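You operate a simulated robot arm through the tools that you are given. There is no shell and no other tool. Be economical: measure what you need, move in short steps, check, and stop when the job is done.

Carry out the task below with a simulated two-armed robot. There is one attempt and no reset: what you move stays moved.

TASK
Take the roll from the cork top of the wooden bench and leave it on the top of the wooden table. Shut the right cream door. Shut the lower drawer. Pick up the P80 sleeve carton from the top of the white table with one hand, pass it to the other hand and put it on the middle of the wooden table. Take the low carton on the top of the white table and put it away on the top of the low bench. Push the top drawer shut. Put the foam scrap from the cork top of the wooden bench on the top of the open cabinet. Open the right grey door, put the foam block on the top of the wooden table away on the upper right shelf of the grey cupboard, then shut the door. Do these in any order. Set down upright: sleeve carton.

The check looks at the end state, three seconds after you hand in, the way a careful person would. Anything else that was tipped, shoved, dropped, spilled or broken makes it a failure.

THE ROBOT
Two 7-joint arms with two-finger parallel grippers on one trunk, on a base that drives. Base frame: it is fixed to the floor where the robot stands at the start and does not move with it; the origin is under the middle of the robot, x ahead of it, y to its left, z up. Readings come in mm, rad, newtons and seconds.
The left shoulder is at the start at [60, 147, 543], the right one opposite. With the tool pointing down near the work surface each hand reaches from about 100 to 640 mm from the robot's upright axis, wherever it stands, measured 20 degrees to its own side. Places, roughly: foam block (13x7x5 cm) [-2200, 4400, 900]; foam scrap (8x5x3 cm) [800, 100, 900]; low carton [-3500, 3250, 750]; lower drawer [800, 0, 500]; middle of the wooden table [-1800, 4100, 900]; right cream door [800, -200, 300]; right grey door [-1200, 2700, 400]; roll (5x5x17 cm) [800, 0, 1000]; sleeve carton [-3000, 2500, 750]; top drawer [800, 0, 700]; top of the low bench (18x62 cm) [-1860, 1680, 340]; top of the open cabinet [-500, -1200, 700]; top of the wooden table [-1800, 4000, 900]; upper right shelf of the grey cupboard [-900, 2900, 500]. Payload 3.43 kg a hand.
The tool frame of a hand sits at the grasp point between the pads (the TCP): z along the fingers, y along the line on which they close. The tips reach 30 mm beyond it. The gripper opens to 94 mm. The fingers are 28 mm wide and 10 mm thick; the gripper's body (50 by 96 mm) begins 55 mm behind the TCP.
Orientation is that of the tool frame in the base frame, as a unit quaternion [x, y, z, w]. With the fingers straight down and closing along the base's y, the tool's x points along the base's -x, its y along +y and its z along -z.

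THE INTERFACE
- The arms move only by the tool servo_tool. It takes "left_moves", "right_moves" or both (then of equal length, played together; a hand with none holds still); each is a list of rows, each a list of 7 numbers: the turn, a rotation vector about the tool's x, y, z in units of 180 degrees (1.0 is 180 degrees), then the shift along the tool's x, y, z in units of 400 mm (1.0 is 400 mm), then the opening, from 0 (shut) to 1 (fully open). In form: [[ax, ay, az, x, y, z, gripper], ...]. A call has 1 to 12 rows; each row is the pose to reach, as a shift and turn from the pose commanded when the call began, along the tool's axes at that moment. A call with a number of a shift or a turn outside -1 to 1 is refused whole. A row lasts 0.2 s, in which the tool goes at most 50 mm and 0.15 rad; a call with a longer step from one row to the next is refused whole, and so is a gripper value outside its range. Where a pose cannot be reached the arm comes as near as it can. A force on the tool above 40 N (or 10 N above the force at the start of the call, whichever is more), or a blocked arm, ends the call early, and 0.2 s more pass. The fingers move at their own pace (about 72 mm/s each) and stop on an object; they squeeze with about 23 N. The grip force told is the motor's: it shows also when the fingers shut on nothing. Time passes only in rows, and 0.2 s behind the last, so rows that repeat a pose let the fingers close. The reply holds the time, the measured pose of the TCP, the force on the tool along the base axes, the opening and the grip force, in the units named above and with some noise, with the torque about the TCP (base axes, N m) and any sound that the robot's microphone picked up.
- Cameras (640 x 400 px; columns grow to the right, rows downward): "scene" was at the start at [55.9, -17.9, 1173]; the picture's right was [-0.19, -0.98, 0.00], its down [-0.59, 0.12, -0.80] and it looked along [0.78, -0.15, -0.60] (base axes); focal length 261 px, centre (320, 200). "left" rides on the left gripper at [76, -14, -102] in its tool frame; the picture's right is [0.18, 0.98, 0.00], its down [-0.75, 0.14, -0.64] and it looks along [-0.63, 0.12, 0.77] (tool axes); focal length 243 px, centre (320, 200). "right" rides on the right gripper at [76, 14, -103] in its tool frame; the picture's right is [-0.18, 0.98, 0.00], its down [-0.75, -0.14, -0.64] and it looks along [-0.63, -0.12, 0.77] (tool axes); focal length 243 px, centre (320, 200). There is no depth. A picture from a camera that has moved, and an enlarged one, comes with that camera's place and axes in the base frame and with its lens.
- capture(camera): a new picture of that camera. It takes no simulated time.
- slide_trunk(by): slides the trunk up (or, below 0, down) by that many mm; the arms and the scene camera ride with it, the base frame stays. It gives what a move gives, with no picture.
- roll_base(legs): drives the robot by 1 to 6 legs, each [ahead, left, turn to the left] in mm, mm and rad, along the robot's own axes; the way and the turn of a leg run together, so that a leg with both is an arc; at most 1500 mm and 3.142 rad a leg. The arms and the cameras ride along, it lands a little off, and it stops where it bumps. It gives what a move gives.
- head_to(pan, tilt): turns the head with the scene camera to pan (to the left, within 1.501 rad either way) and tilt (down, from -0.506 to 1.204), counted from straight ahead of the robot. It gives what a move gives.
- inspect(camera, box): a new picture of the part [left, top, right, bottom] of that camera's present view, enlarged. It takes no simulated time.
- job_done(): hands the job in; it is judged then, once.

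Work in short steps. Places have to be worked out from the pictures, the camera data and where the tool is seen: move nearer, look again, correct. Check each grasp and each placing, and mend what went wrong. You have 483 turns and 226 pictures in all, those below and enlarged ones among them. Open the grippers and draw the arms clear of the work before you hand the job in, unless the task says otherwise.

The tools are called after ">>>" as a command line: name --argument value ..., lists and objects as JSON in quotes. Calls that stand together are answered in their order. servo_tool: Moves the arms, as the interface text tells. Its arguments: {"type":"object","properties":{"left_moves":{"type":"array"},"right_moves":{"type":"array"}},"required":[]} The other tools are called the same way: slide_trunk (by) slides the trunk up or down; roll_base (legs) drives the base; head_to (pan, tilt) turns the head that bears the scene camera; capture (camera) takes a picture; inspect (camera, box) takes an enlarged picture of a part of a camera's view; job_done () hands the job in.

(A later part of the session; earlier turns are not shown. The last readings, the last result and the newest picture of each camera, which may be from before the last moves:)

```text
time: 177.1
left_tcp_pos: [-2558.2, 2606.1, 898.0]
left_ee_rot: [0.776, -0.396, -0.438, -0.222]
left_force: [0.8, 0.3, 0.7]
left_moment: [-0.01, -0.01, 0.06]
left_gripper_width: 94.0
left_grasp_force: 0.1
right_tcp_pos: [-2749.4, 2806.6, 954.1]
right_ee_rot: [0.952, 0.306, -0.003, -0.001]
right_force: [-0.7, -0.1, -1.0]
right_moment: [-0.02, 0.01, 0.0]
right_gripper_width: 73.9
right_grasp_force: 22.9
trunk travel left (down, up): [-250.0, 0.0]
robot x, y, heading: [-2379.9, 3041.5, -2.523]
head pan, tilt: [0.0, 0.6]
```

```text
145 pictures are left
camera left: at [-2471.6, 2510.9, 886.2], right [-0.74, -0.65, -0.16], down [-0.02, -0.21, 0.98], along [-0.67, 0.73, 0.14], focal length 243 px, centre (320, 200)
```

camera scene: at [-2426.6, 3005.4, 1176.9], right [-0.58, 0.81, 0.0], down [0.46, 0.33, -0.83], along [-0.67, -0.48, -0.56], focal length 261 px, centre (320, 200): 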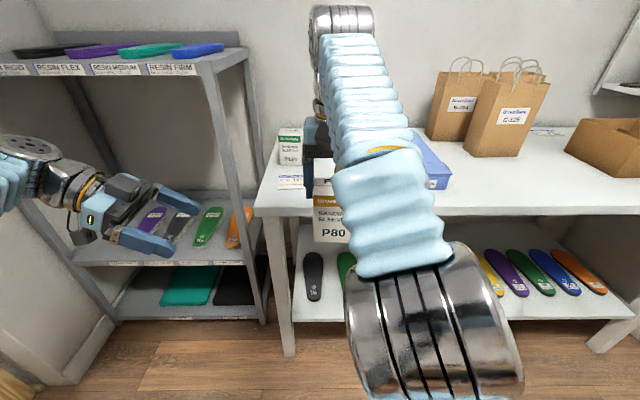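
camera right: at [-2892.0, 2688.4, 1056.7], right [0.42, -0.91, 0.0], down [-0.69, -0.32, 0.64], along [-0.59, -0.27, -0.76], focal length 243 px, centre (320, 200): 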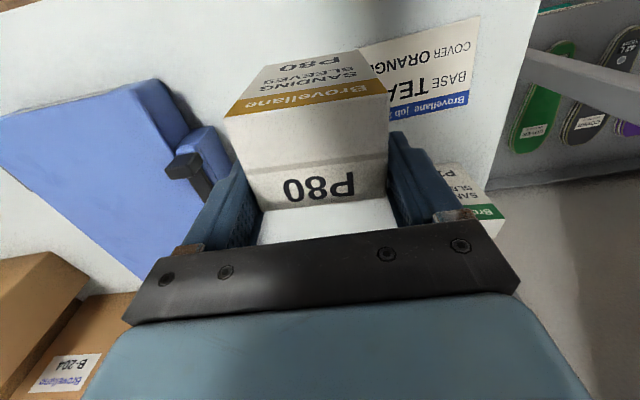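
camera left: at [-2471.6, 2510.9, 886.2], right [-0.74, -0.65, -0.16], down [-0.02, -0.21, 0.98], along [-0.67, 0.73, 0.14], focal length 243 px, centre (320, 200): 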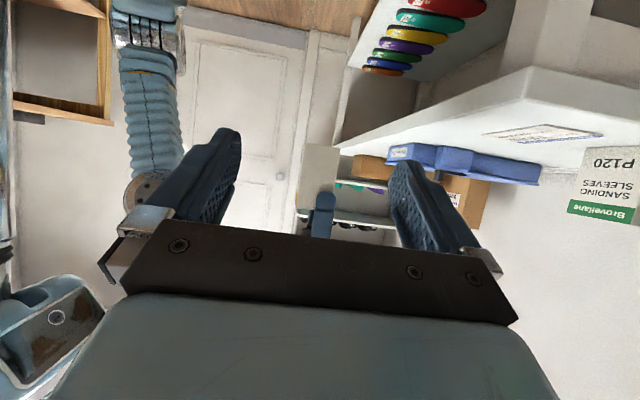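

The left hand points right with the box's side between its fingers. I approach to just short of the box and check.

>>> servo_tool --left_moves '[[0, 0, 0, -0.05, 0.0125, 0.083, 1], [0, 0, 0, -0.1, 0.025, 0.166, 1], [0, 0, 0, -0.15, 0.0375, 0.249, 1], [0, 0, 0, -0.195, 0.05, 0.323, 1], [0, 0, 0, -0.2275, 0.05, 0.377, 1], [0, 0, 0, -0.2275, 0.05, 0.377, 1]]'

>>> capture --camera "left"

>>> capture --camera "right"

```text
time: 178.5
left_tcp_pos: [-2677.3, 2736.9, 896.8]
left_ee_rot: [0.776, -0.396, -0.437, -0.224]
left_force: [-0.4, -0.4, 0.0]
left_moment: [0.02, -0.01, -0.02]
left_gripper_width: 93.9
left_grasp_force: 0.0
right_tcp_pos: [-2749.6, 2807.1, 953.6]
right_ee_rot: [0.952, 0.305, -0.002, -0.001]
right_force: [0.4, 0.2, -2.6]
right_moment: [0.0, -0.02, 0.01]
right_gripper_width: 73.8
right_grasp_force: 23.1
trunk travel left (down, up): [-250.0, 0.0]
robot x, y, heading: [-2381.3, 3042.9, -2.521]
head pan, tilt: [0.0, 0.6]
```

```text
144 pictures are left
camera left: at [-2591.4, 2642.7, 885.0], right [-0.74, -0.65, -0.16], down [-0.02, -0.21, 0.98], along [-0.67, 0.73, 0.14], focal length 243 px, centre (320, 200)
```

left: 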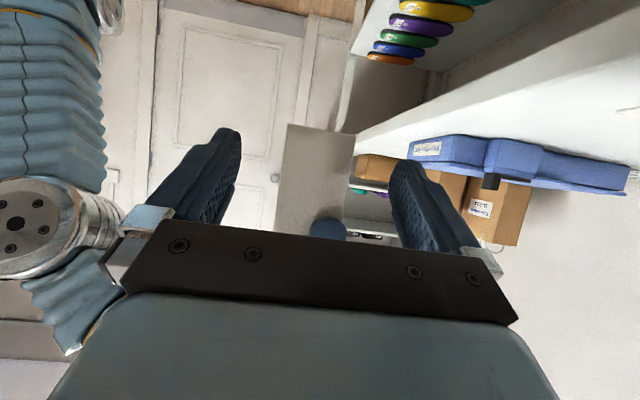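

```text
143 pictures are left
camera right: at [-2679.3, 2839.5, 1056.6], right [0.42, -0.91, 0.0], down [-0.69, -0.32, 0.64], along [-0.59, -0.27, -0.76], focal length 243 px, centre (320, 200)
```

right: 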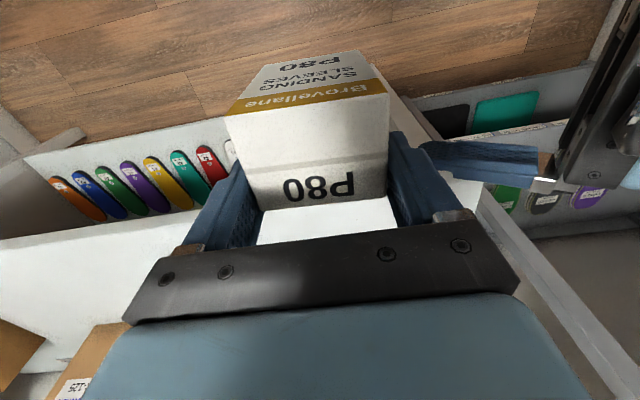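

Aligned. I move the left hand the last 68 mm over the box's lower part and close it.

>>> servo_tool --left_moves '[[0, 0, 0, -0.025, 0, 0.05, 1], [0, 0, 0, -0.05, 0, 0.1, 1], [0, 0, 0, -0.077, 0, 0.152, 1], [0, 0, 0, -0.077, 0, 0.152, 0.8], [0, 0, 0, -0.077, 0, 0.152, 0.5], [0, 0, 0, -0.077, 0, 0.152, 0.3], [0, 0, 0, -0.077, 0, 0.152, 0.3], [0, 0, 0, -0.077, 0, 0.152, 0.3]]'

>>> capture --camera "left"

>>> capture --camera "right"

```text
time: 180.3
left_tcp_pos: [-2715.7, 2790.8, 891.3]
left_ee_rot: [0.777, -0.395, -0.436, -0.223]
left_force: [-11.7, -7.5, 0.5]
left_moment: [0.31, -0.4, 0.23]
left_gripper_width: 59.3
left_grasp_force: 22.4
right_tcp_pos: [-2750.0, 2806.9, 953.9]
right_ee_rot: [0.952, 0.305, -0.001, 0.0]
right_force: [11.3, 7.3, -0.8]
right_moment: [0.14, -0.34, 0.15]
right_gripper_width: 74.1
right_grasp_force: 22.8
trunk travel left (down, up): [-250.0, 0.0]
robot x, y, heading: [-2382.7, 3041.0, -2.523]
head pan, tilt: [0.0, 0.6]
```

```text
142 pictures are left
camera left: at [-2630.6, 2696.9, 879.8], right [-0.74, -0.66, -0.16], down [-0.02, -0.21, 0.98], along [-0.67, 0.72, 0.14], focal length 243 px, centre (320, 200)
```

left: 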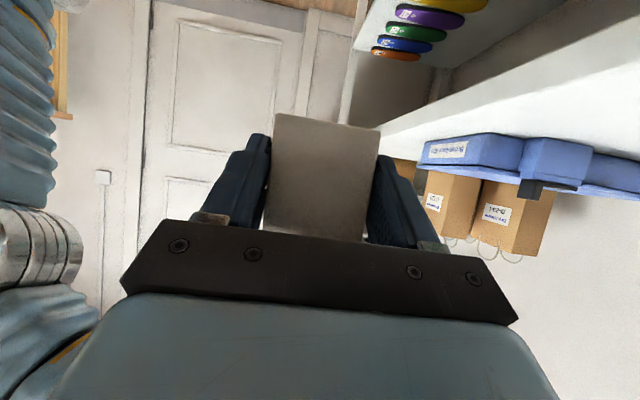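

```text
141 pictures are left
camera right: at [-2679.2, 2839.5, 1056.7], right [0.42, -0.91, 0.0], down [-0.69, -0.32, 0.64], along [-0.58, -0.27, -0.77], focal length 243 px, centre (320, 200)
```

right: 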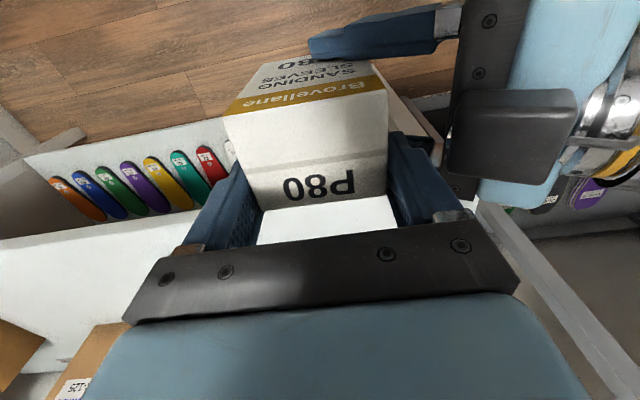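

Both hands hold it (left 59 mm across). I open the right hand.

>>> servo_tool --right_moves '[[0, 0, 0, 0, 0, 0, 0.85], [0, 0, 0, 0, 0, 0, 0.92], [0, 0, 0, 0, 0, 0, 0.92]]'

>>> capture --camera "right"

```text
time: 181.1
left_tcp_pos: [-2716.3, 2791.5, 891.9]
left_ee_rot: [0.777, -0.395, -0.436, -0.223]
left_force: [0.6, -0.2, -0.1]
left_moment: [-0.03, -0.01, -0.03]
left_gripper_width: 59.0
left_grasp_force: 22.8
right_tcp_pos: [-2749.9, 2805.6, 954.5]
right_ee_rot: [0.952, 0.305, -0.003, -0.002]
right_force: [0.5, -0.2, -0.6]
right_moment: [0.04, -0.04, -0.01]
right_gripper_width: 86.8
right_grasp_force: 0.1
trunk travel left (down, up): [-250.0, 0.0]
robot x, y, heading: [-2378.6, 3041.8, -2.52]
head pan, tilt: [0.0, 0.6]
```

```text
140 pictures are left
camera right: at [-2679.3, 2839.4, 1056.6], right [0.42, -0.91, 0.0], down [-0.69, -0.32, 0.64], along [-0.59, -0.27, -0.76], focal length 243 px, centre (320, 200)
```

right: 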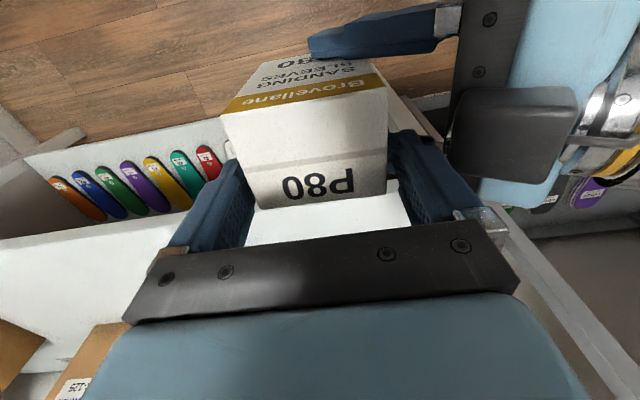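

The box stays with the left hand. I lower the left hand 60 mm while the right goes up 15 mm, to separate them.

>>> servo_tool --left_moves '[[0, 0, 0, 0.042, 0, 0.026, 0.3], [0, 0, 0, 0.085, 0, 0.052, 0.3], [0, 0, 0, 0.128, 0, 0.078, 0.3], [0, 0, 0, 0.128, 0, 0.078, 0.3]]' --right_moves '[[0, 0, 0, 0, 0, -0.015, 0.92], [0, 0, 0, 0, 0, -0.03, 0.92], [0, 0, 0, 0, 0, -0.037, 0.92], [0, 0, 0, 0, 0, -0.037, 0.92]]'

>>> capture --camera "scene"

>>> capture --camera "right"

```text
time: 182.1
left_tcp_pos: [-2717.8, 2790.5, 832.0]
left_ee_rot: [0.777, -0.395, -0.436, -0.223]
left_force: [-0.1, -0.3, -0.3]
left_moment: [-0.04, -0.03, 0.03]
left_gripper_width: 59.0
left_grasp_force: 22.9
right_tcp_pos: [-2750.9, 2806.5, 969.2]
right_ee_rot: [0.952, 0.305, -0.002, -0.001]
right_force: [0.1, 0.2, 0.0]
right_moment: [0.01, 0.01, 0.02]
right_gripper_width: 86.6
right_grasp_force: 0.0
trunk travel left (down, up): [-250.0, 0.0]
robot x, y, heading: [-2379.5, 3040.5, -2.518]
head pan, tilt: [0.0, 0.6]
```

```text
139 pictures are left
camera scene: at [-2426.9, 3005.4, 1176.9], right [-0.58, 0.81, 0.0], down [0.46, 0.33, -0.82], along [-0.67, -0.48, -0.57], focal length 261 px, centre (320, 200)
```

scene: 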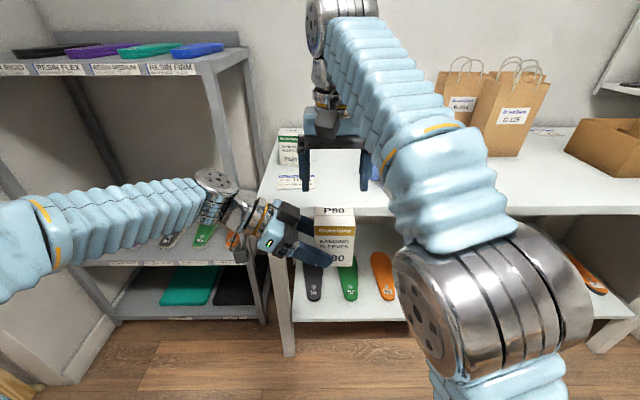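

```text
138 pictures are left
camera right: at [-2678.9, 2839.8, 1071.5], right [0.42, -0.91, 0.0], down [-0.69, -0.32, 0.65], along [-0.59, -0.27, -0.76], focal length 243 px, centre (320, 200)
```

right: 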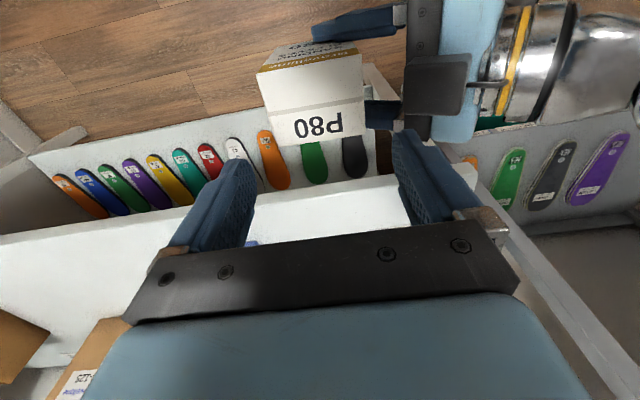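

The carton has been passed. I now move the right hand off to its side, and turn the left hand with the carton to point ahead.

>>> servo_tool --left_moves '[[0, 0, 0, 0, 0, -0.05, 0.3], [0, 0, 0, 0, 0, -0.1, 0.3], [-0.0433, 0, -0.025, 0, 0, -0.15, 0.3], [-0.0866, 0, -0.05, 0, 0, -0.2, 0.3], [-0.13, 0, -0.075, 0, 0, -0.25, 0.3], [-0.1732, 0, -0.1, 0, 0, -0.3, 0.3], [-0.2165, 0, -0.125, 0, 0, -0.332, 0.3], [-0.26, 0, -0.15, 0, 0, -0.332, 0.3], [-0.303, 0, -0.175, 0, 0, -0.332, 0.3], [-0.3464, 0, -0.2, 0, 0, -0.332, 0.3], [-0.39, 0, -0.225, 0, 0, -0.332, 0.3], [-0.43, 0, -0.248, 0, 0, -0.332, 0.3]]' --right_moves '[[0, 0, 0, 0, -0.09, 0, 0.92], [0, 0, 0, 0.03, -0.18, 0, 0.92], [0, 0, 0, 0.08, -0.27, 0, 0.92], [0, 0, 0, 0.13, -0.35, 0, 0.92], [0, 0, 0, 0.18, -0.4, 0, 0.92], [0, 0, 0, 0.23, -0.43, 0, 0.92], [0, 0, 0, 0.25, -0.43, 0, 0.92], [0, 0, 0, 0.25, -0.43, 0, 0.92], [0, 0, 0, 0.25, -0.43, 0, 0.92], [0, 0, 0, 0.25, -0.43, 0, 0.92], [0, 0, 0, 0.25, -0.43, 0, 0.92], [0, 0, 0, 0.25, -0.43, 0, 0.92]]'

>>> capture --camera "scene"

```text
refused: row 3 steps farther than a row can; nothing moved
```

```text
137 pictures are left
camera scene: at [-2426.9, 3005.4, 1176.9], right [-0.58, 0.81, 0.0], down [0.46, 0.33, -0.82], along [-0.67, -0.48, -0.57], focal length 261 px, centre (320, 200)
```

scene: 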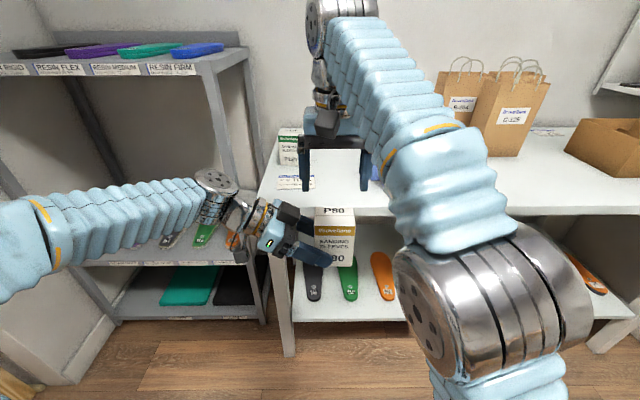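

The turn step was slightly too large; I resend with smaller steps.

>>> servo_tool --left_moves '[[-0.036, 0, -0.0208, 0, 0, -0.05, 0.3], [-0.072, 0, -0.0417, 0, 0, -0.1, 0.3], [-0.108, 0, -0.0625, 0, 0, -0.15, 0.3], [-0.144, 0, -0.0833, 0, 0, -0.2, 0.3], [-0.18, 0, -0.104, 0, 0, -0.25, 0.3], [-0.2165, 0, -0.125, 0, 0, -0.3, 0.3], [-0.2526, 0, -0.1458, 0, 0, -0.332, 0.3], [-0.2887, 0, -0.1667, 0, 0, -0.332, 0.3], [-0.3248, 0, -0.1875, 0, 0, -0.332, 0.3], [-0.361, 0, -0.2083, 0, 0, -0.332, 0.3], [-0.397, 0, -0.229, 0, 0, -0.332, 0.3], [-0.433, 0, -0.25, 0, 0, -0.332, 0.3]]' --right_moves '[[0, 0, 0, 0, -0.09, 0, 0.92], [0, 0, 0, 0.03, -0.18, 0, 0.92], [0, 0, 0, 0.08, -0.27, 0, 0.92], [0, 0, 0, 0.13, -0.35, 0, 0.92], [0, 0, 0, 0.18, -0.4, 0, 0.92], [0, 0, 0, 0.23, -0.43, 0, 0.92], [0, 0, 0, 0.25, -0.43, 0, 0.92], [0, 0, 0, 0.25, -0.43, 0, 0.92], [0, 0, 0, 0.25, -0.43, 0, 0.92], [0, 0, 0, 0.25, -0.43, 0, 0.92], [0, 0, 0, 0.25, -0.43, 0, 0.92], [0, 0, 0, 0.25, -0.43, 0, 0.92]]'

>>> capture --camera "scene"

```text
time: 184.7
left_tcp_pos: [-2651.0, 2699.7, 901.5]
left_ee_rot: [0.825, 0.263, -0.472, 0.164]
left_force: [0.1, -0.2, -1.7]
left_moment: [0.02, -0.02, -0.03]
left_gripper_width: 58.7
left_grasp_force: 22.6
right_tcp_pos: [-2771.2, 3004.9, 968.9]
right_ee_rot: [0.952, 0.306, -0.003, -0.001]
right_force: [-0.5, -0.4, 0.4]
right_moment: [0.04, 0.03, 0.01]
right_gripper_width: 86.4
right_grasp_force: 0.1
trunk travel left (down, up): [-250.0, 0.0]
robot x, y, heading: [-2376.0, 3038.3, -2.522]
head pan, tilt: [0.0, 0.6]
```

```text
136 pictures are left
camera scene: at [-2426.7, 3005.3, 1176.9], right [-0.58, 0.81, 0.0], down [0.46, 0.33, -0.82], along [-0.67, -0.48, -0.57], focal length 261 px, centre (320, 200)
```

scene: 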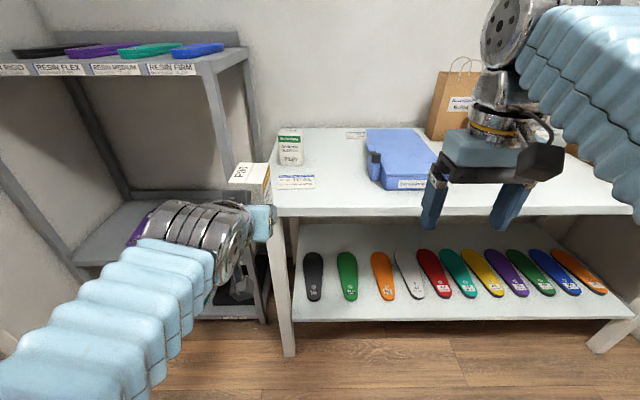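

The carton is upright in the left hand, pointing ahead. I back up, turn about and drive to the wooden table's middle.

>>> roll_base --legs '[[-90, 0, 0], [0, 0, -3.14], [0, 470, 0]]'

>>> capture --camera "scene"

```text
time: 195.6
left_tcp_pos: [-2309.7, 3819.8, 901.0]
left_ee_rot: [-0.263, 0.825, 0.164, 0.472]
left_force: [-0.1, 0.0, -0.8]
left_moment: [-0.04, 0.08, -0.01]
left_gripper_width: 58.9
left_grasp_force: 23.0
right_tcp_pos: [-2190.7, 3512.1, 969.1]
right_ee_rot: [-0.306, 0.952, -0.002, 0.002]
right_force: [0.1, 1.0, -0.7]
right_moment: [-0.01, 0.0, 0.01]
right_gripper_width: 86.6
right_grasp_force: 0.1
trunk travel left (down, up): [-250.0, 0.0]
robot x, y, heading: [-2580.6, 3476.3, 0.62]
head pan, tilt: [0.0, 0.6]
```

```text
135 pictures are left
camera scene: at [-2532.9, 3510.3, 1176.9], right [0.58, -0.81, 0.0], down [-0.46, -0.33, -0.82], along [0.67, 0.48, -0.57], focal length 261 px, centre (320, 200)
```

scene: 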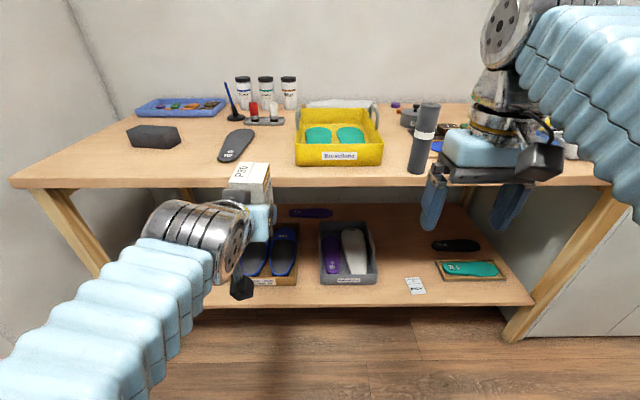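

The free slot lies left of the tray (about 781 ahead, 140 left). I raise the carton 70 mm first, then drive closer.

>>> servo_tool --left_moves '[[0, 0, 0, -0.05, 0, -0.03, 0.3], [0, 0, 0, -0.1, 0, -0.058, 0.3], [0, 0, 0, -0.15, 0, -0.0866, 0.3], [0, 0, 0, -0.15, 0, -0.0866, 0.3]]'

>>> roll_base --legs '[[200, 20, 0]]'

>>> capture --camera "scene"

>>> capture --camera "left"

```text
time: 196.6
left_tcp_pos: [-2310.2, 3817.3, 971.8]
left_ee_rot: [-0.263, 0.826, 0.164, 0.472]
left_force: [0.8, -0.1, -2.1]
left_moment: [-0.07, 0.03, -0.04]
left_gripper_width: 59.1
left_grasp_force: 23.1
right_tcp_pos: [-2191.4, 3513.0, 969.7]
right_ee_rot: [-0.305, 0.952, -0.001, 0.002]
right_force: [-0.7, 0.2, -0.3]
right_moment: [-0.01, 0.01, 0.0]
right_gripper_width: 86.5
right_grasp_force: 0.0
trunk travel left (down, up): [-250.0, 0.0]
robot x, y, heading: [-2578.2, 3478.0, 0.615]
head pan, tilt: [0.0, 0.6]
```

```text
time: 198.2
left_tcp_pos: [-2157.2, 3951.3, 971.2]
left_ee_rot: [-0.263, 0.825, 0.164, 0.472]
left_force: [-0.5, 0.1, -0.9]
left_moment: [-0.02, 0.03, 0.0]
left_gripper_width: 58.9
left_grasp_force: 23.4
right_tcp_pos: [-2038.1, 3645.6, 968.7]
right_ee_rot: [-0.306, 0.952, -0.001, 0.002]
right_force: [-0.2, -0.5, -0.6]
right_moment: [-0.03, 0.0, 0.02]
right_gripper_width: 86.6
right_grasp_force: 0.2
trunk travel left (down, up): [-250.0, 0.0]
robot x, y, heading: [-2428.6, 3609.5, 0.62]
head pan, tilt: [0.0, 0.6]
```

```text
134 pictures are left
camera scene: at [-2380.9, 3643.7, 1176.9], right [0.58, -0.81, 0.0], down [-0.46, -0.33, -0.83], along [0.67, 0.48, -0.56], focal length 261 px, centre (320, 200)
```

scene: 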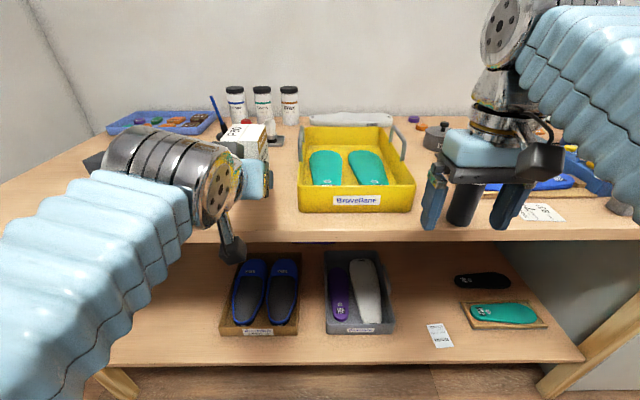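

```text
133 pictures are left
camera left: at [-2252.5, 3865.4, 956.2], right [-0.65, 0.74, -0.14], down [-0.21, -0.01, 0.98], along [0.72, 0.67, 0.16], focal length 243 px, centre (320, 200)
```

left: 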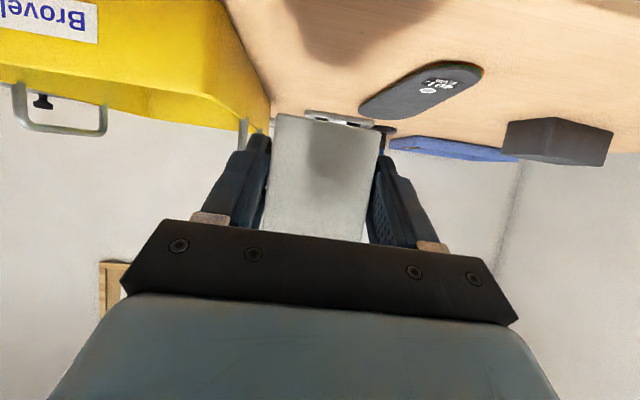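

Clearances fit (tray edge ≈45 left, insole from ≈200 left). I move the carton forward 175 mm between them, still high.

>>> servo_tool --left_moves '[[0, 0, 0, -0.044, 0, 0.076, 0.3], [0, 0, 0, -0.088, -0.01, 0.152, 0.3], [0, 0, 0, -0.132, -0.02, 0.228, 0.3], [0, 0, 0, -0.175, -0.02, 0.303, 0.3], [0, 0, 0, -0.219, -0.02, 0.379, 0.3], [0, 0, 0, -0.219, -0.02, 0.379, 0.3]]'

>>> capture --camera "scene"

>>> capture --camera "left"

```text
time: 199.6
left_tcp_pos: [-2011.3, 4047.9, 969.9]
left_ee_rot: [-0.262, 0.826, 0.163, 0.472]
left_force: [0.3, 0.0, -2.1]
left_moment: [-0.02, 0.07, -0.01]
left_gripper_width: 59.0
left_grasp_force: 23.6
right_tcp_pos: [-2039.4, 3647.6, 969.8]
right_ee_rot: [-0.306, 0.952, -0.001, 0.001]
right_force: [0.6, 0.6, -0.3]
right_moment: [0.0, 0.0, -0.02]
right_gripper_width: 86.6
right_grasp_force: 0.1
trunk travel left (down, up): [-250.0, 0.0]
robot x, y, heading: [-2430.5, 3609.4, 0.629]
head pan, tilt: [0.0, 0.6]
```

```text
132 pictures are left
camera scene: at [-2380.6, 3644.0, 1176.8], right [0.58, -0.81, 0.0], down [-0.46, -0.33, -0.82], along [0.67, 0.48, -0.57], focal length 261 px, centre (320, 200)
```

scene: 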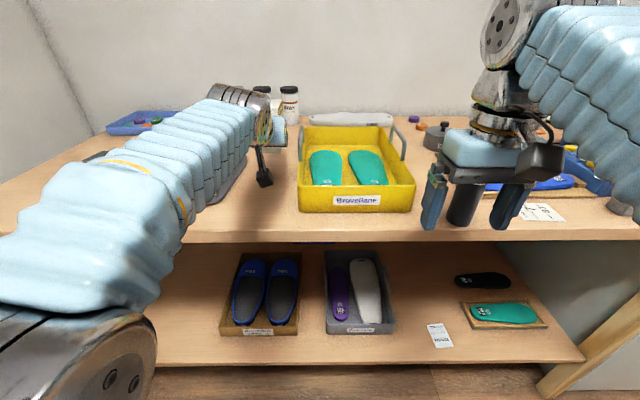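

```text
131 pictures are left
camera left: at [-2106.0, 3962.1, 955.0], right [-0.65, 0.74, -0.14], down [-0.21, -0.01, 0.98], along [0.72, 0.67, 0.16], focal length 243 px, centre (320, 200)
```

left: 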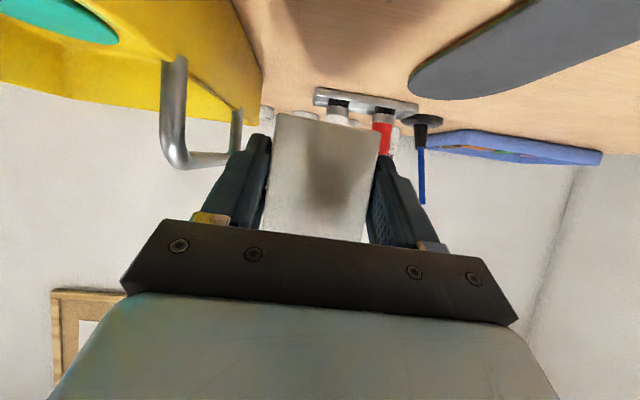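

Clear all round. I lower 50 mm, then in fine steps until contact.

>>> servo_tool --left_moves '[[0, 0, 0, 0.036, 0, 0.021, 0.3], [0, 0, 0, 0.072, 0, 0.042, 0.3], [0, 0, 0, 0.108, 0, 0.0625, 0.3], [0, 0, 0, 0.117, 0, 0.0675, 0.3], [0, 0, 0, 0.126, 0, 0.0725, 0.3], [0, 0, 0, 0.134, 0, 0.0775, 0.3], [0, 0, 0, 0.143, 0, 0.0825, 0.3], [0, 0, 0, 0.152, 0, 0.0875, 0.3], [0, 0, 0, 0.16, 0, 0.0925, 0.3], [0, 0, 0, 0.169, 0, 0.0975, 0.3]]'

>>> inspect --camera "scene" --box '[180, 80, 340, 220]'

>>> capture --camera "left"

```text
time: 201.8
left_tcp_pos: [-2012.4, 4048.5, 894.4]
left_ee_rot: [-0.262, 0.824, 0.164, 0.474]
left_force: [0.6, 1.5, 9.5]
left_moment: [-0.63, 0.47, 0.03]
left_gripper_width: 58.9
left_grasp_force: 23.6
right_tcp_pos: [-2038.6, 3648.8, 970.2]
right_ee_rot: [-0.306, 0.952, 0.0, 0.002]
right_force: [-0.4, -0.3, -0.1]
right_moment: [-0.05, -0.02, -0.02]
right_gripper_width: 86.6
right_grasp_force: 0.0
trunk travel left (down, up): [-250.0, 0.0]
robot x, y, heading: [-2429.8, 3612.6, 0.622]
head pan, tilt: [0.0, 0.6]
```

```text
2.86 times, centred on (260, 150) of scene
camera zoom: at [-2381.1, 3643.5, 1177.2], right [0.58, -0.81, 0.0], down [-0.46, -0.33, -0.83], along [0.67, 0.48, -0.56], focal length 745 px, centre (491, 343)
```

zoom: 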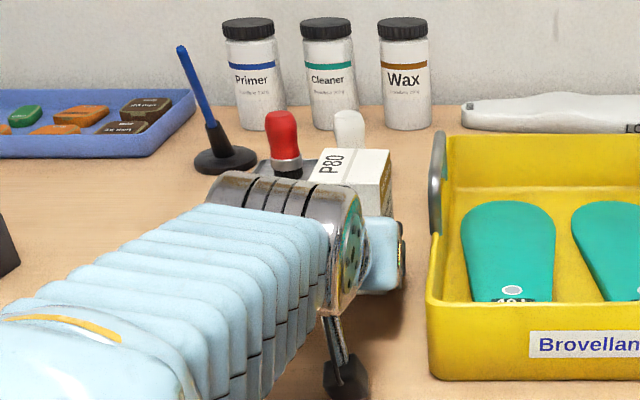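

```text
129 pictures are left
camera left: at [-2106.6, 3963.1, 879.4], right [-0.65, 0.74, -0.14], down [-0.22, -0.01, 0.98], along [0.72, 0.67, 0.17], focal length 243 px, centre (320, 200)
```

left: 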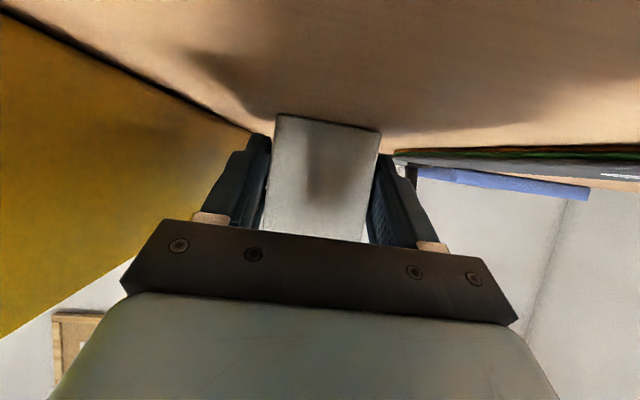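

Light contact (the wrist camera pod is touching too), with the carton's bottom within a few millimetres of the table. I release gently.

>>> servo_tool --left_moves '[[0, 0, 0, -0.002, 0, -0.001, 0.62], [0, 0, 0, -0.002, 0, -0.001, 0.68], [0, 0, 0, -0.002, 0, -0.001, 0.74], [0, 0, 0, -0.002, 0, -0.001, 0.8], [0, 0, 0, -0.002, 0, -0.001, 0.8]]'

>>> capture --camera "left"

>>> inspect --camera "scene" --box '[180, 80, 340, 220]'

```text
time: 203.0
left_tcp_pos: [-2013.8, 4049.7, 894.5]
left_ee_rot: [-0.263, 0.825, 0.163, 0.473]
left_force: [6.8, 5.1, 16.7]
left_moment: [-1.43, 1.71, 0.14]
left_gripper_width: 75.1
left_grasp_force: 0.1
right_tcp_pos: [-2037.4, 3647.2, 969.0]
right_ee_rot: [-0.306, 0.952, -0.001, 0.003]
right_force: [-0.4, 0.1, -0.8]
right_moment: [-0.03, -0.01, -0.01]
right_gripper_width: 86.3
right_grasp_force: 0.0
trunk travel left (down, up): [-250.0, 0.0]
robot x, y, heading: [-2428.9, 3613.3, 0.624]
head pan, tilt: [0.0, 0.6]
```

```text
128 pictures are left
camera left: at [-2106.7, 3963.1, 879.3], right [-0.65, 0.74, -0.14], down [-0.22, -0.01, 0.98], along [0.72, 0.67, 0.17], focal length 243 px, centre (320, 200)
```

left: 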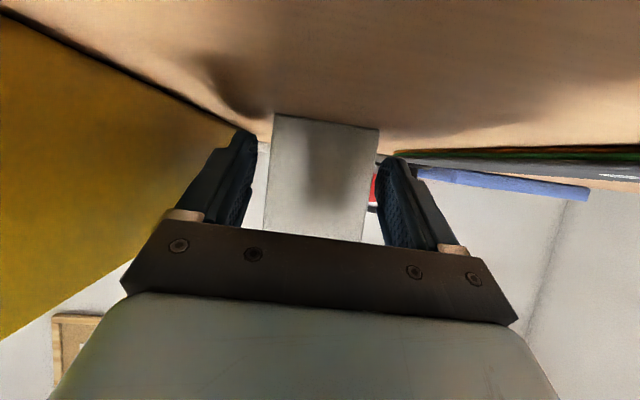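

```text
2.86 times, centred on (260, 150) of scene
camera zoom: at [-2380.7, 3643.5, 1177.0], right [0.58, -0.81, 0.0], down [-0.46, -0.33, -0.83], along [0.67, 0.48, -0.56], focal length 745 px, centre (491, 343)
```

zoom: 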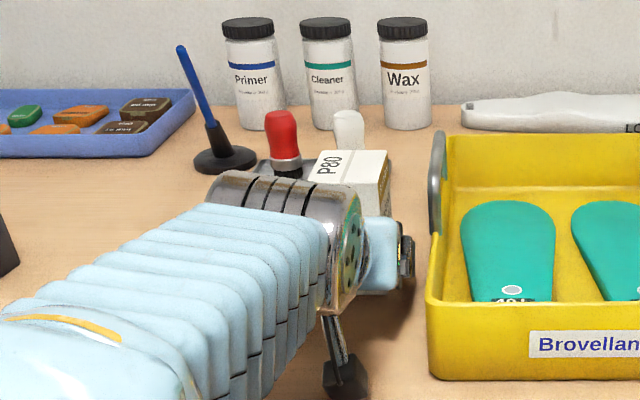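

Released; it stands. I raise 5 mm and retreat straight back.

>>> servo_tool --left_moves '[[0, 0, 0, -0.011, 0, -0.006, 0.82], [0, 0, 0, 0.02, 0, -0.06, 0.82], [0, 0, 0, 0.06, 0, -0.135, 0.82], [0, 0, 0, 0.1, 0, -0.21, 0.82], [0, 0, 0, 0.14, 0, -0.29, 0.82], [0, 0, 0, 0.18, 0, -0.37, 0.82], [0, 0, 0, 0.18, 0, -0.37, 0.82]]'

>>> capture --camera "scene"

```text
time: 204.6
left_tcp_pos: [-2145.5, 3951.7, 904.0]
left_ee_rot: [-0.263, 0.825, 0.164, 0.472]
left_force: [0.0, -0.4, -0.2]
left_moment: [-0.01, -0.01, 0.0]
left_gripper_width: 77.1
left_grasp_force: 0.1
right_tcp_pos: [-2038.9, 3648.0, 969.4]
right_ee_rot: [-0.305, 0.952, -0.001, 0.003]
right_force: [-0.9, -0.6, -0.2]
right_moment: [0.02, 0.0, -0.02]
right_gripper_width: 86.5
right_grasp_force: 0.1
trunk travel left (down, up): [-250.0, 0.0]
robot x, y, heading: [-2428.8, 3612.0, 0.629]
head pan, tilt: [0.0, 0.6]
```

```text
126 pictures are left
camera scene: at [-2381.0, 3643.7, 1176.9], right [0.58, -0.81, 0.0], down [-0.46, -0.33, -0.83], along [0.67, 0.48, -0.56], focal length 261 px, centre (320, 200)
```

scene: 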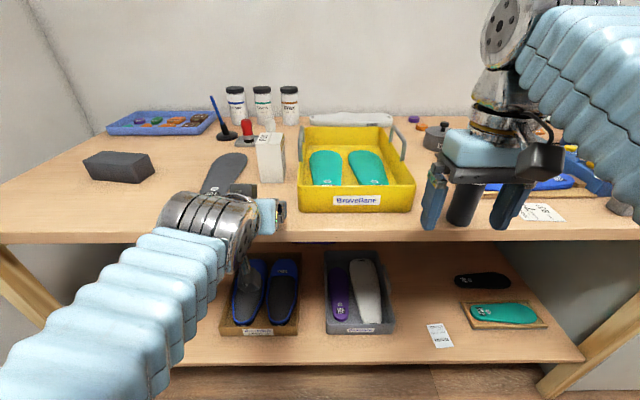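

The carton stands upright beside the tray. Next the foam block at the left: I back off, shift left and turn the left hand to point right again, drawing the right hand in.

>>> roll_base --legs '[[-150, 0, 0], [0, 360, -0.005]]'

>>> servo_tool --left_moves '[[0.036, 0, 0.0208, -0.03, 0, -0.02, 1], [0.072, 0, 0.0417, -0.03, 0.03, -0.02, 1], [0.108, 0, 0.0625, -0.03, 0.06, -0.02, 1], [0.144, 0, 0.0833, -0.03, 0.09, -0.02, 1], [0.18, 0, 0.104, -0.03, 0.12, -0.02, 1], [0.2165, 0, 0.125, -0.03, 0.15, -0.02, 1], [0.2526, 0, 0.1458, -0.03, 0.18, -0.02, 1], [0.2887, 0, 0.1667, -0.03, 0.21, -0.02, 1], [0.3248, 0, 0.1875, -0.03, 0.24, -0.02, 1], [0.361, 0, 0.2083, -0.03, 0.27, -0.02, 1], [0.397, 0, 0.229, -0.03, 0.3, -0.02, 1], [0.433, 0, 0.25, -0.03, 0.33, -0.02, 1]]' --right_moves '[[0, 0, 0, 0.03, -0.03, 0, 0.9], [0, 0, 0, 0.06, -0.06, 0, 0.9], [0, 0, 0, 0.09, -0.08, 0, 0.9], [0, 0, 0, 0.12, -0.1, 0, 0.9], [0, 0, 0, 0.15, -0.1, 0, 0.9], [0, 0, 0, 0.15, -0.1, 0, 0.9], [0, 0, 0, 0.15, -0.1, 0, 0.9], [0, 0, 0, 0.15, -0.1, 0, 0.9], [0, 0, 0, 0.15, -0.1, 0, 0.9], [0, 0, 0, 0.15, -0.1, 0, 0.9], [0, 0, 0, 0.15, -0.1, 0, 0.9], [0, 0, 0, 0.15, -0.1, 0, 0.9]]'

>>> capture --camera "scene"

>>> capture --camera "left"

```text
time: 207.8
left_tcp_pos: [-2472.8, 4154.2, 904.4]
left_ee_rot: [-0.261, 0.826, 0.163, 0.472]
left_force: [-0.3, -0.1, -0.1]
left_moment: [0.01, 0.0, -0.01]
left_gripper_width: 77.4
left_grasp_force: 0.0
right_tcp_pos: [-2368.7, 3849.7, 969.4]
right_ee_rot: [-0.303, 0.953, -0.001, 0.002]
right_force: [-0.2, -0.3, -0.3]
right_moment: [0.02, 0.0, 0.02]
right_gripper_width: 86.5
right_grasp_force: 0.0
trunk travel left (down, up): [-250.0, 0.0]
robot x, y, heading: [-2760.8, 3819.2, 0.615]
head pan, tilt: [0.0, 0.6]
```

```text
time: 210.4
left_tcp_pos: [-2550.7, 4262.7, 923.1]
left_ee_rot: [0.399, 0.775, -0.225, 0.436]
left_force: [0.2, -0.5, 0.8]
left_moment: [0.02, -0.01, -0.01]
left_gripper_width: 93.9
left_grasp_force: 0.2
right_tcp_pos: [-2395.2, 3783.9, 969.3]
right_ee_rot: [-0.303, 0.953, -0.001, 0.003]
right_force: [0.4, -0.7, 0.6]
right_moment: [-0.03, -0.03, 0.0]
right_gripper_width: 84.6
right_grasp_force: 0.1
trunk travel left (down, up): [-250.0, 0.0]
robot x, y, heading: [-2759.6, 3811.6, 0.617]
head pan, tilt: [0.0, 0.6]
```

```text
125 pictures are left
camera scene: at [-2710.6, 3849.0, 1176.9], right [0.57, -0.82, 0.0], down [-0.46, -0.32, -0.83], along [0.68, 0.47, -0.56], focal length 261 px, centre (320, 200)
```

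scene: 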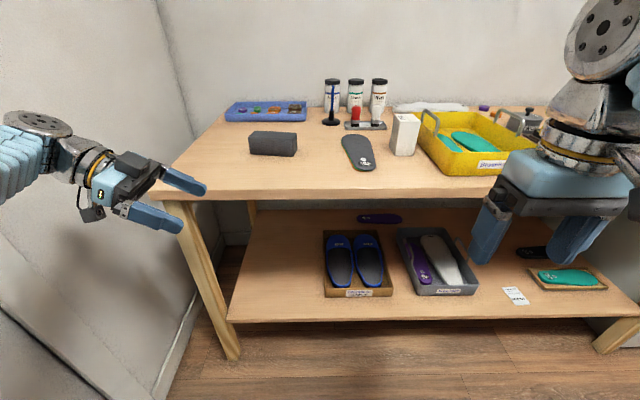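

```text
124 pictures are left
camera left: at [-2636.3, 4356.7, 910.8], right [0.75, 0.65, -0.16], down [0.02, 0.21, 0.98], along [0.67, -0.73, 0.14], focal length 243 px, centre (320, 200)
```

left: 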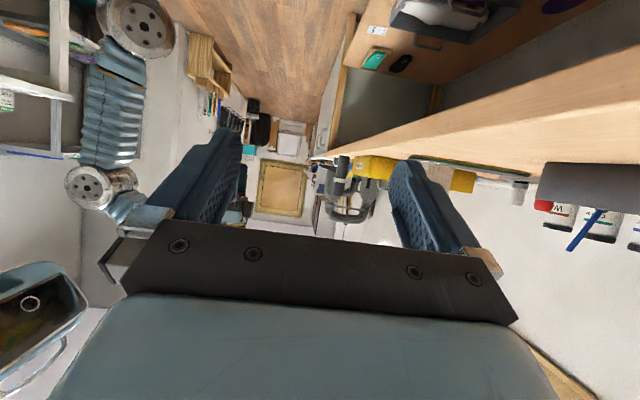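

The block (13 cm side-on) is at about 784 ahead, 135 left. I'll take it from above across its 7 cm, turn it 90° and regrip it from the front for the shelf. First I un-tilt the left hand, closing fore-and-aft.

>>> servo_tool --left_moves '[[0, 0.042, 0, -0.02, 0, -0.01, 1], [0, 0.084, 0, -0.04, 0, -0.02, 1], [0, 0.126, 0, -0.06, 0, -0.03, 1], [0, 0.168, 0, -0.08, 0, -0.04, 1], [0, 0.21, 0, -0.08, 0, -0.06, 1], [0, 0.252, 0, -0.08, 0, -0.09, 1], [0, 0.293, 0, -0.08, 0, -0.12, 1], [0, 0.327, 0, -0.08, 0, -0.15, 1], [0, 0.327, 0, -0.08, 0, -0.15, 1]]'

>>> roll_base --legs '[[215, 0, 0]]'

>>> capture --camera "scene"

>>> capture --camera "left"

```text
time: 212.4
left_tcp_pos: [-2569.8, 4290.3, 981.2]
left_ee_rot: [0.458, 0.889, 0.001, -0.001]
left_force: [0.1, -0.6, -0.4]
left_moment: [0.0, -0.01, 0.01]
left_gripper_width: 93.9
left_grasp_force: 0.0
right_tcp_pos: [-2394.3, 3782.9, 968.5]
right_ee_rot: [-0.303, 0.953, -0.001, 0.002]
right_force: [0.7, 0.4, -1.6]
right_moment: [0.01, 0.0, -0.01]
right_gripper_width: 84.6
right_grasp_force: 0.0
trunk travel left (down, up): [-250.0, 0.0]
robot x, y, heading: [-2760.1, 3816.6, 0.613]
head pan, tilt: [0.0, 0.6]
```

```text
time: 214.1
left_tcp_pos: [-2392.4, 4413.6, 981.2]
left_ee_rot: [0.458, 0.889, 0.0, -0.001]
left_force: [-0.4, 0.2, -0.5]
left_moment: [0.03, 0.0, 0.0]
left_gripper_width: 94.1
left_grasp_force: 0.1
right_tcp_pos: [-2218.9, 3906.0, 968.6]
right_ee_rot: [-0.302, 0.953, -0.002, 0.002]
right_force: [-0.9, -0.2, -0.2]
right_moment: [0.03, 0.0, 0.0]
right_gripper_width: 84.5
right_grasp_force: 0.0
trunk travel left (down, up): [-250.0, 0.0]
robot x, y, heading: [-2580.5, 3939.8, 0.609]
head pan, tilt: [0.0, 0.6]
```

```text
123 pictures are left
camera scene: at [-2533.7, 3973.0, 1176.9], right [0.57, -0.82, 0.0], down [-0.46, -0.32, -0.83], along [0.68, 0.47, -0.56], focal length 261 px, centre (320, 200)
```

scene: 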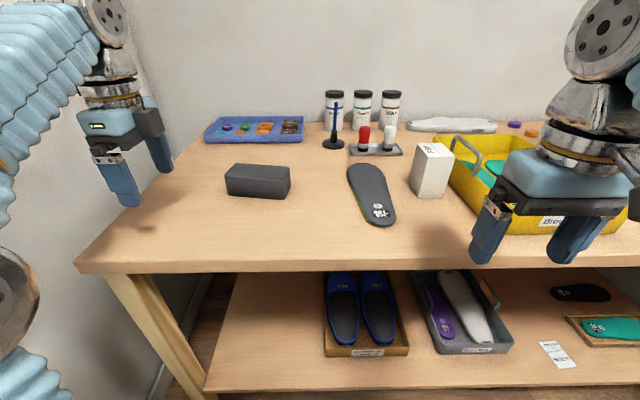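

```text
122 pictures are left
camera left: at [-2448.5, 4467.1, 1083.7], right [0.69, 0.72, 0.0], down [0.55, -0.53, 0.64], along [0.46, -0.44, -0.77], focal length 243 px, centre (320, 200)
```

left: 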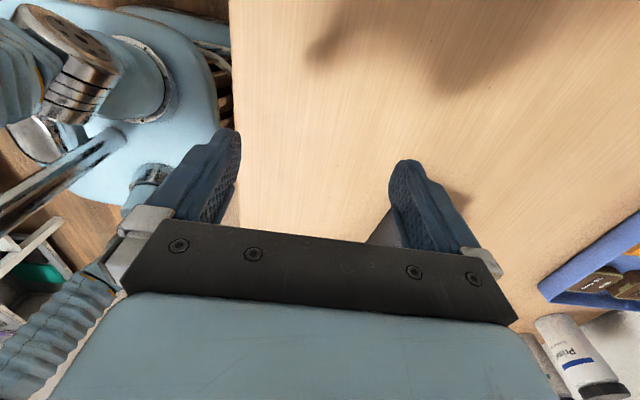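

Block centre ≈ (-2201, 4369). I move the left hand over it.

>>> servo_tool --left_moves '[[0, 0, 0, -0.073, 0.066, 0.01, 1], [0, 0, 0, -0.146, 0.132, 0.02, 1], [0, 0, 0, -0.219, 0.198, 0.035, 1], [0, 0, 0, -0.292, 0.264, 0.05, 1], [0, 0, 0, -0.365, 0.33, 0.06, 1], [0, 0, 0, -0.365, 0.33, 0.06, 1]]'

>>> capture --camera "left"

```text
time: 215.5
left_tcp_pos: [-2232.1, 4358.0, 940.0]
left_ee_rot: [0.456, 0.89, 0.001, -0.002]
left_force: [-3.2, 2.6, 6.5]
left_moment: [0.22, -0.21, 0.2]
left_gripper_width: 93.1
left_grasp_force: 0.2
left hand out of reach, approached as far as the arm can: row 2, 3, 4, 5, 6
right_tcp_pos: [-2218.5, 3906.4, 969.7]
right_ee_rot: [-0.301, 0.954, -0.001, 0.003]
right_force: [0.5, 0.2, -0.3]
right_moment: [0.03, 0.02, 0.01]
right_gripper_width: 84.7
right_grasp_force: 0.1
trunk travel left (down, up): [-250.0, 0.0]
robot x, y, heading: [-2584.3, 3936.5, 0.612]
head pan, tilt: [0.0, 0.6]
```

```text
121 pictures are left
camera left: at [-2288.2, 4411.6, 1042.8], right [0.69, 0.72, 0.0], down [0.55, -0.53, 0.64], along [0.46, -0.44, -0.77], focal length 243 px, centre (320, 200)
```

left: 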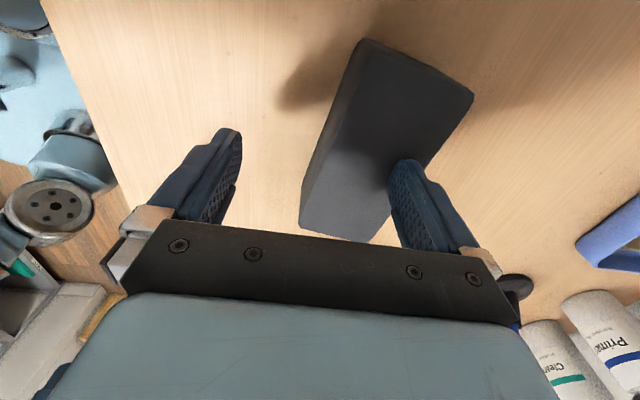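

The forward finger just touched the block's top; the block hasn't moved noticeably. I raise the hand, then advance the base the missing 33 mm.

>>> servo_tool --left_moves '[[0, 0, 0, 0, -0.01, -0.03, 1], [0, 0, 0, 0, -0.04, -0.06, 1], [0, 0, 0, 0, -0.04, -0.06, 1]]'

>>> capture --camera "left"

```text
time: 216.3
left_tcp_pos: [-2250.5, 4341.2, 957.0]
left_ee_rot: [0.458, 0.889, 0.003, 0.001]
left_force: [-1.0, -0.1, 1.1]
left_moment: [0.0, -0.02, -0.02]
left_gripper_width: 93.9
left_grasp_force: 0.0
left hand out of reach, approached as far as the arm can: row 1, 2, 3
right_tcp_pos: [-2218.4, 3905.8, 969.2]
right_ee_rot: [-0.302, 0.953, -0.001, 0.003]
right_force: [0.0, 0.3, 0.4]
right_moment: [0.03, 0.02, 0.02]
right_gripper_width: 84.3
right_grasp_force: 0.0
trunk travel left (down, up): [-250.0, 0.0]
robot x, y, heading: [-2576.4, 3942.2, 0.615]
head pan, tilt: [0.0, 0.6]
```

```text
120 pictures are left
camera left: at [-2308.4, 4395.0, 1060.0], right [0.69, 0.72, 0.01], down [0.55, -0.53, 0.64], along [0.47, -0.44, -0.77], focal length 243 px, centre (320, 200)
```

left: 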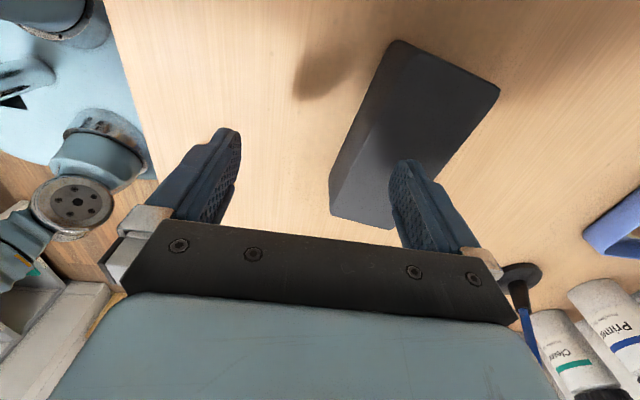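

I advance the base 40 mm.

>>> roll_base --legs '[[42, 0, 0]]'

>>> servo_tool --left_moves '[[0, 0, 0, -0.015, 0.02, 0, 1], [0, 0, 0, -0.015, 0.04, 0, 1]]'

>>> capture --camera "left"

>>> capture --camera "scene"

```text
time: 217.2
left_tcp_pos: [-2217.3, 4366.3, 957.3]
left_ee_rot: [0.457, 0.889, 0.003, 0.001]
left_force: [-0.4, -0.9, 0.0]
left_moment: [0.0, 0.01, 0.01]
left_gripper_width: 94.1
left_grasp_force: 0.1
right_tcp_pos: [-2184.4, 3931.3, 969.0]
right_ee_rot: [-0.302, 0.953, -0.002, 0.003]
right_force: [-0.3, 0.4, 0.2]
right_moment: [0.0, 0.05, 0.03]
right_gripper_width: 84.3
right_grasp_force: 0.0
trunk travel left (down, up): [-250.0, 0.0]
robot x, y, heading: [-2546.7, 3969.1, 0.612]
head pan, tilt: [0.0, 0.6]
```

```text
time: 217.8
left_tcp_pos: [-2217.7, 4366.2, 957.3]
left_ee_rot: [0.457, 0.889, 0.004, 0.001]
left_force: [-0.3, 0.0, -0.1]
left_moment: [0.01, 0.04, -0.02]
left_gripper_width: 94.0
left_grasp_force: 0.1
left hand out of reach, approached as far as the arm can: row 1, 2
right_tcp_pos: [-2182.5, 3931.1, 969.9]
right_ee_rot: [-0.301, 0.954, -0.001, 0.002]
right_force: [-0.1, 0.6, -0.9]
right_moment: [-0.02, 0.0, 0.01]
right_gripper_width: 84.7
right_grasp_force: 0.1
trunk travel left (down, up): [-250.0, 0.0]
robot x, y, heading: [-2551.7, 3966.4, 0.613]
head pan, tilt: [0.0, 0.6]
```

```text
119 pictures are left
camera left: at [-2274.2, 4419.8, 1060.0], right [0.69, 0.72, 0.01], down [0.55, -0.53, 0.64], along [0.47, -0.44, -0.77], focal length 243 px, centre (320, 200)
```

left: 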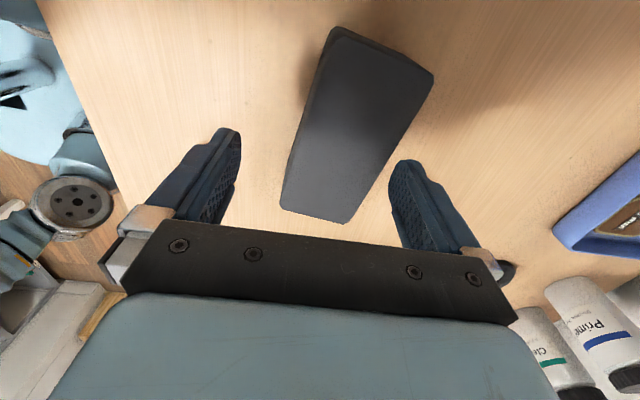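

```text
118 pictures are left
camera scene: at [-2499.2, 3997.3, 1176.9], right [0.57, -0.82, 0.0], down [-0.46, -0.32, -0.83], along [0.68, 0.47, -0.56], focal length 261 px, centre (320, 200)
```

scene: 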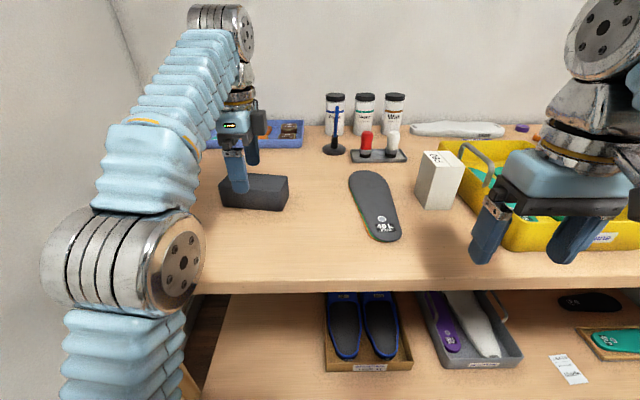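

The block's centre is about 15 mm further ahead and it is yawed ≈8°. I correct both while coming down over it.

>>> servo_tool --left_moves '[[0, 0, 0.02, 0, 0.02, 0.01, 1], [0, 0, 0.043, 0, 0.0375, 0.025, 1], [0, 0, 0.043, 0, 0.0375, 0.03, 1]]'

>>> capture --camera "left"

```text
time: 218.6
left_tcp_pos: [-2204.5, 4375.1, 944.4]
left_ee_rot: [0.517, 0.856, 0.002, 0.0]
left_force: [0.3, 0.2, -0.3]
left_moment: [0.01, 0.04, 0.03]
left_gripper_width: 93.8
left_grasp_force: 0.0
right_tcp_pos: [-2182.2, 3931.4, 969.7]
right_ee_rot: [-0.302, 0.953, -0.001, 0.003]
right_force: [0.0, -0.5, 0.0]
right_moment: [0.01, 0.0, 0.0]
right_gripper_width: 84.9
right_grasp_force: 0.1
trunk travel left (down, up): [-250.0, 0.0]
robot x, y, heading: [-2547.7, 3966.5, 0.614]
head pan, tilt: [0.0, 0.6]
```

```text
117 pictures are left
camera left: at [-2254.3, 4435.8, 1047.9], right [0.78, 0.62, 0.01], down [0.47, -0.6, 0.64], along [0.4, -0.5, -0.77], focal length 243 px, centre (320, 200)
```

left: 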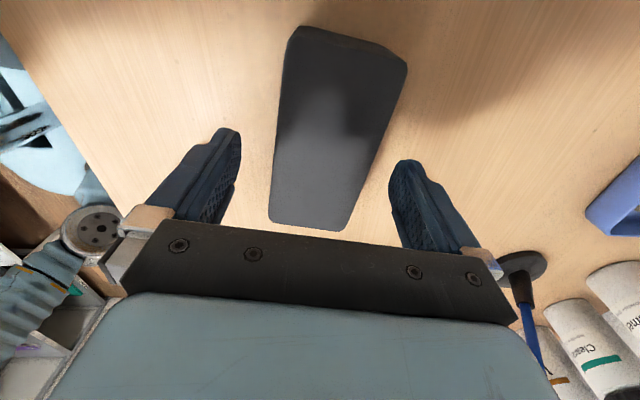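

Well centred. I lower to z≈897 and close.

>>> servo_tool --left_moves '[[0, 0, 0, 0, 0, 0.04, 1], [0, 0, 0, 0, 0, 0.08, 1], [0, 0, 0, 0, 0, 0.115, 1], [0, 0, 0, 0, 0, 0.115, 0.8], [0, 0, 0, 0, 0, 0.115, 0.5], [0, 0, 0, 0, 0, 0.115, 0.5], [0, 0, 0, 0, 0, 0.115, 0.5]]'

```text
time: 220.2
left_tcp_pos: [-2205.2, 4375.6, 899.4]
left_ee_rot: [0.516, 0.856, 0.003, 0.0]
left_force: [0.6, 0.5, 0.4]
left_moment: [0.01, -0.01, -0.01]
left_gripper_width: 68.8
left_grasp_force: 22.5
right_tcp_pos: [-2183.6, 3931.0, 969.0]
right_ee_rot: [-0.301, 0.953, -0.001, 0.002]
right_force: [-0.5, 0.3, -0.3]
right_moment: [0.0, 0.01, -0.04]
right_gripper_width: 84.4
right_grasp_force: 0.1
trunk travel left (down, up): [-250.0, 0.0]
robot x, y, heading: [-2548.4, 3964.6, 0.618]
head pan, tilt: [0.0, 0.6]
```

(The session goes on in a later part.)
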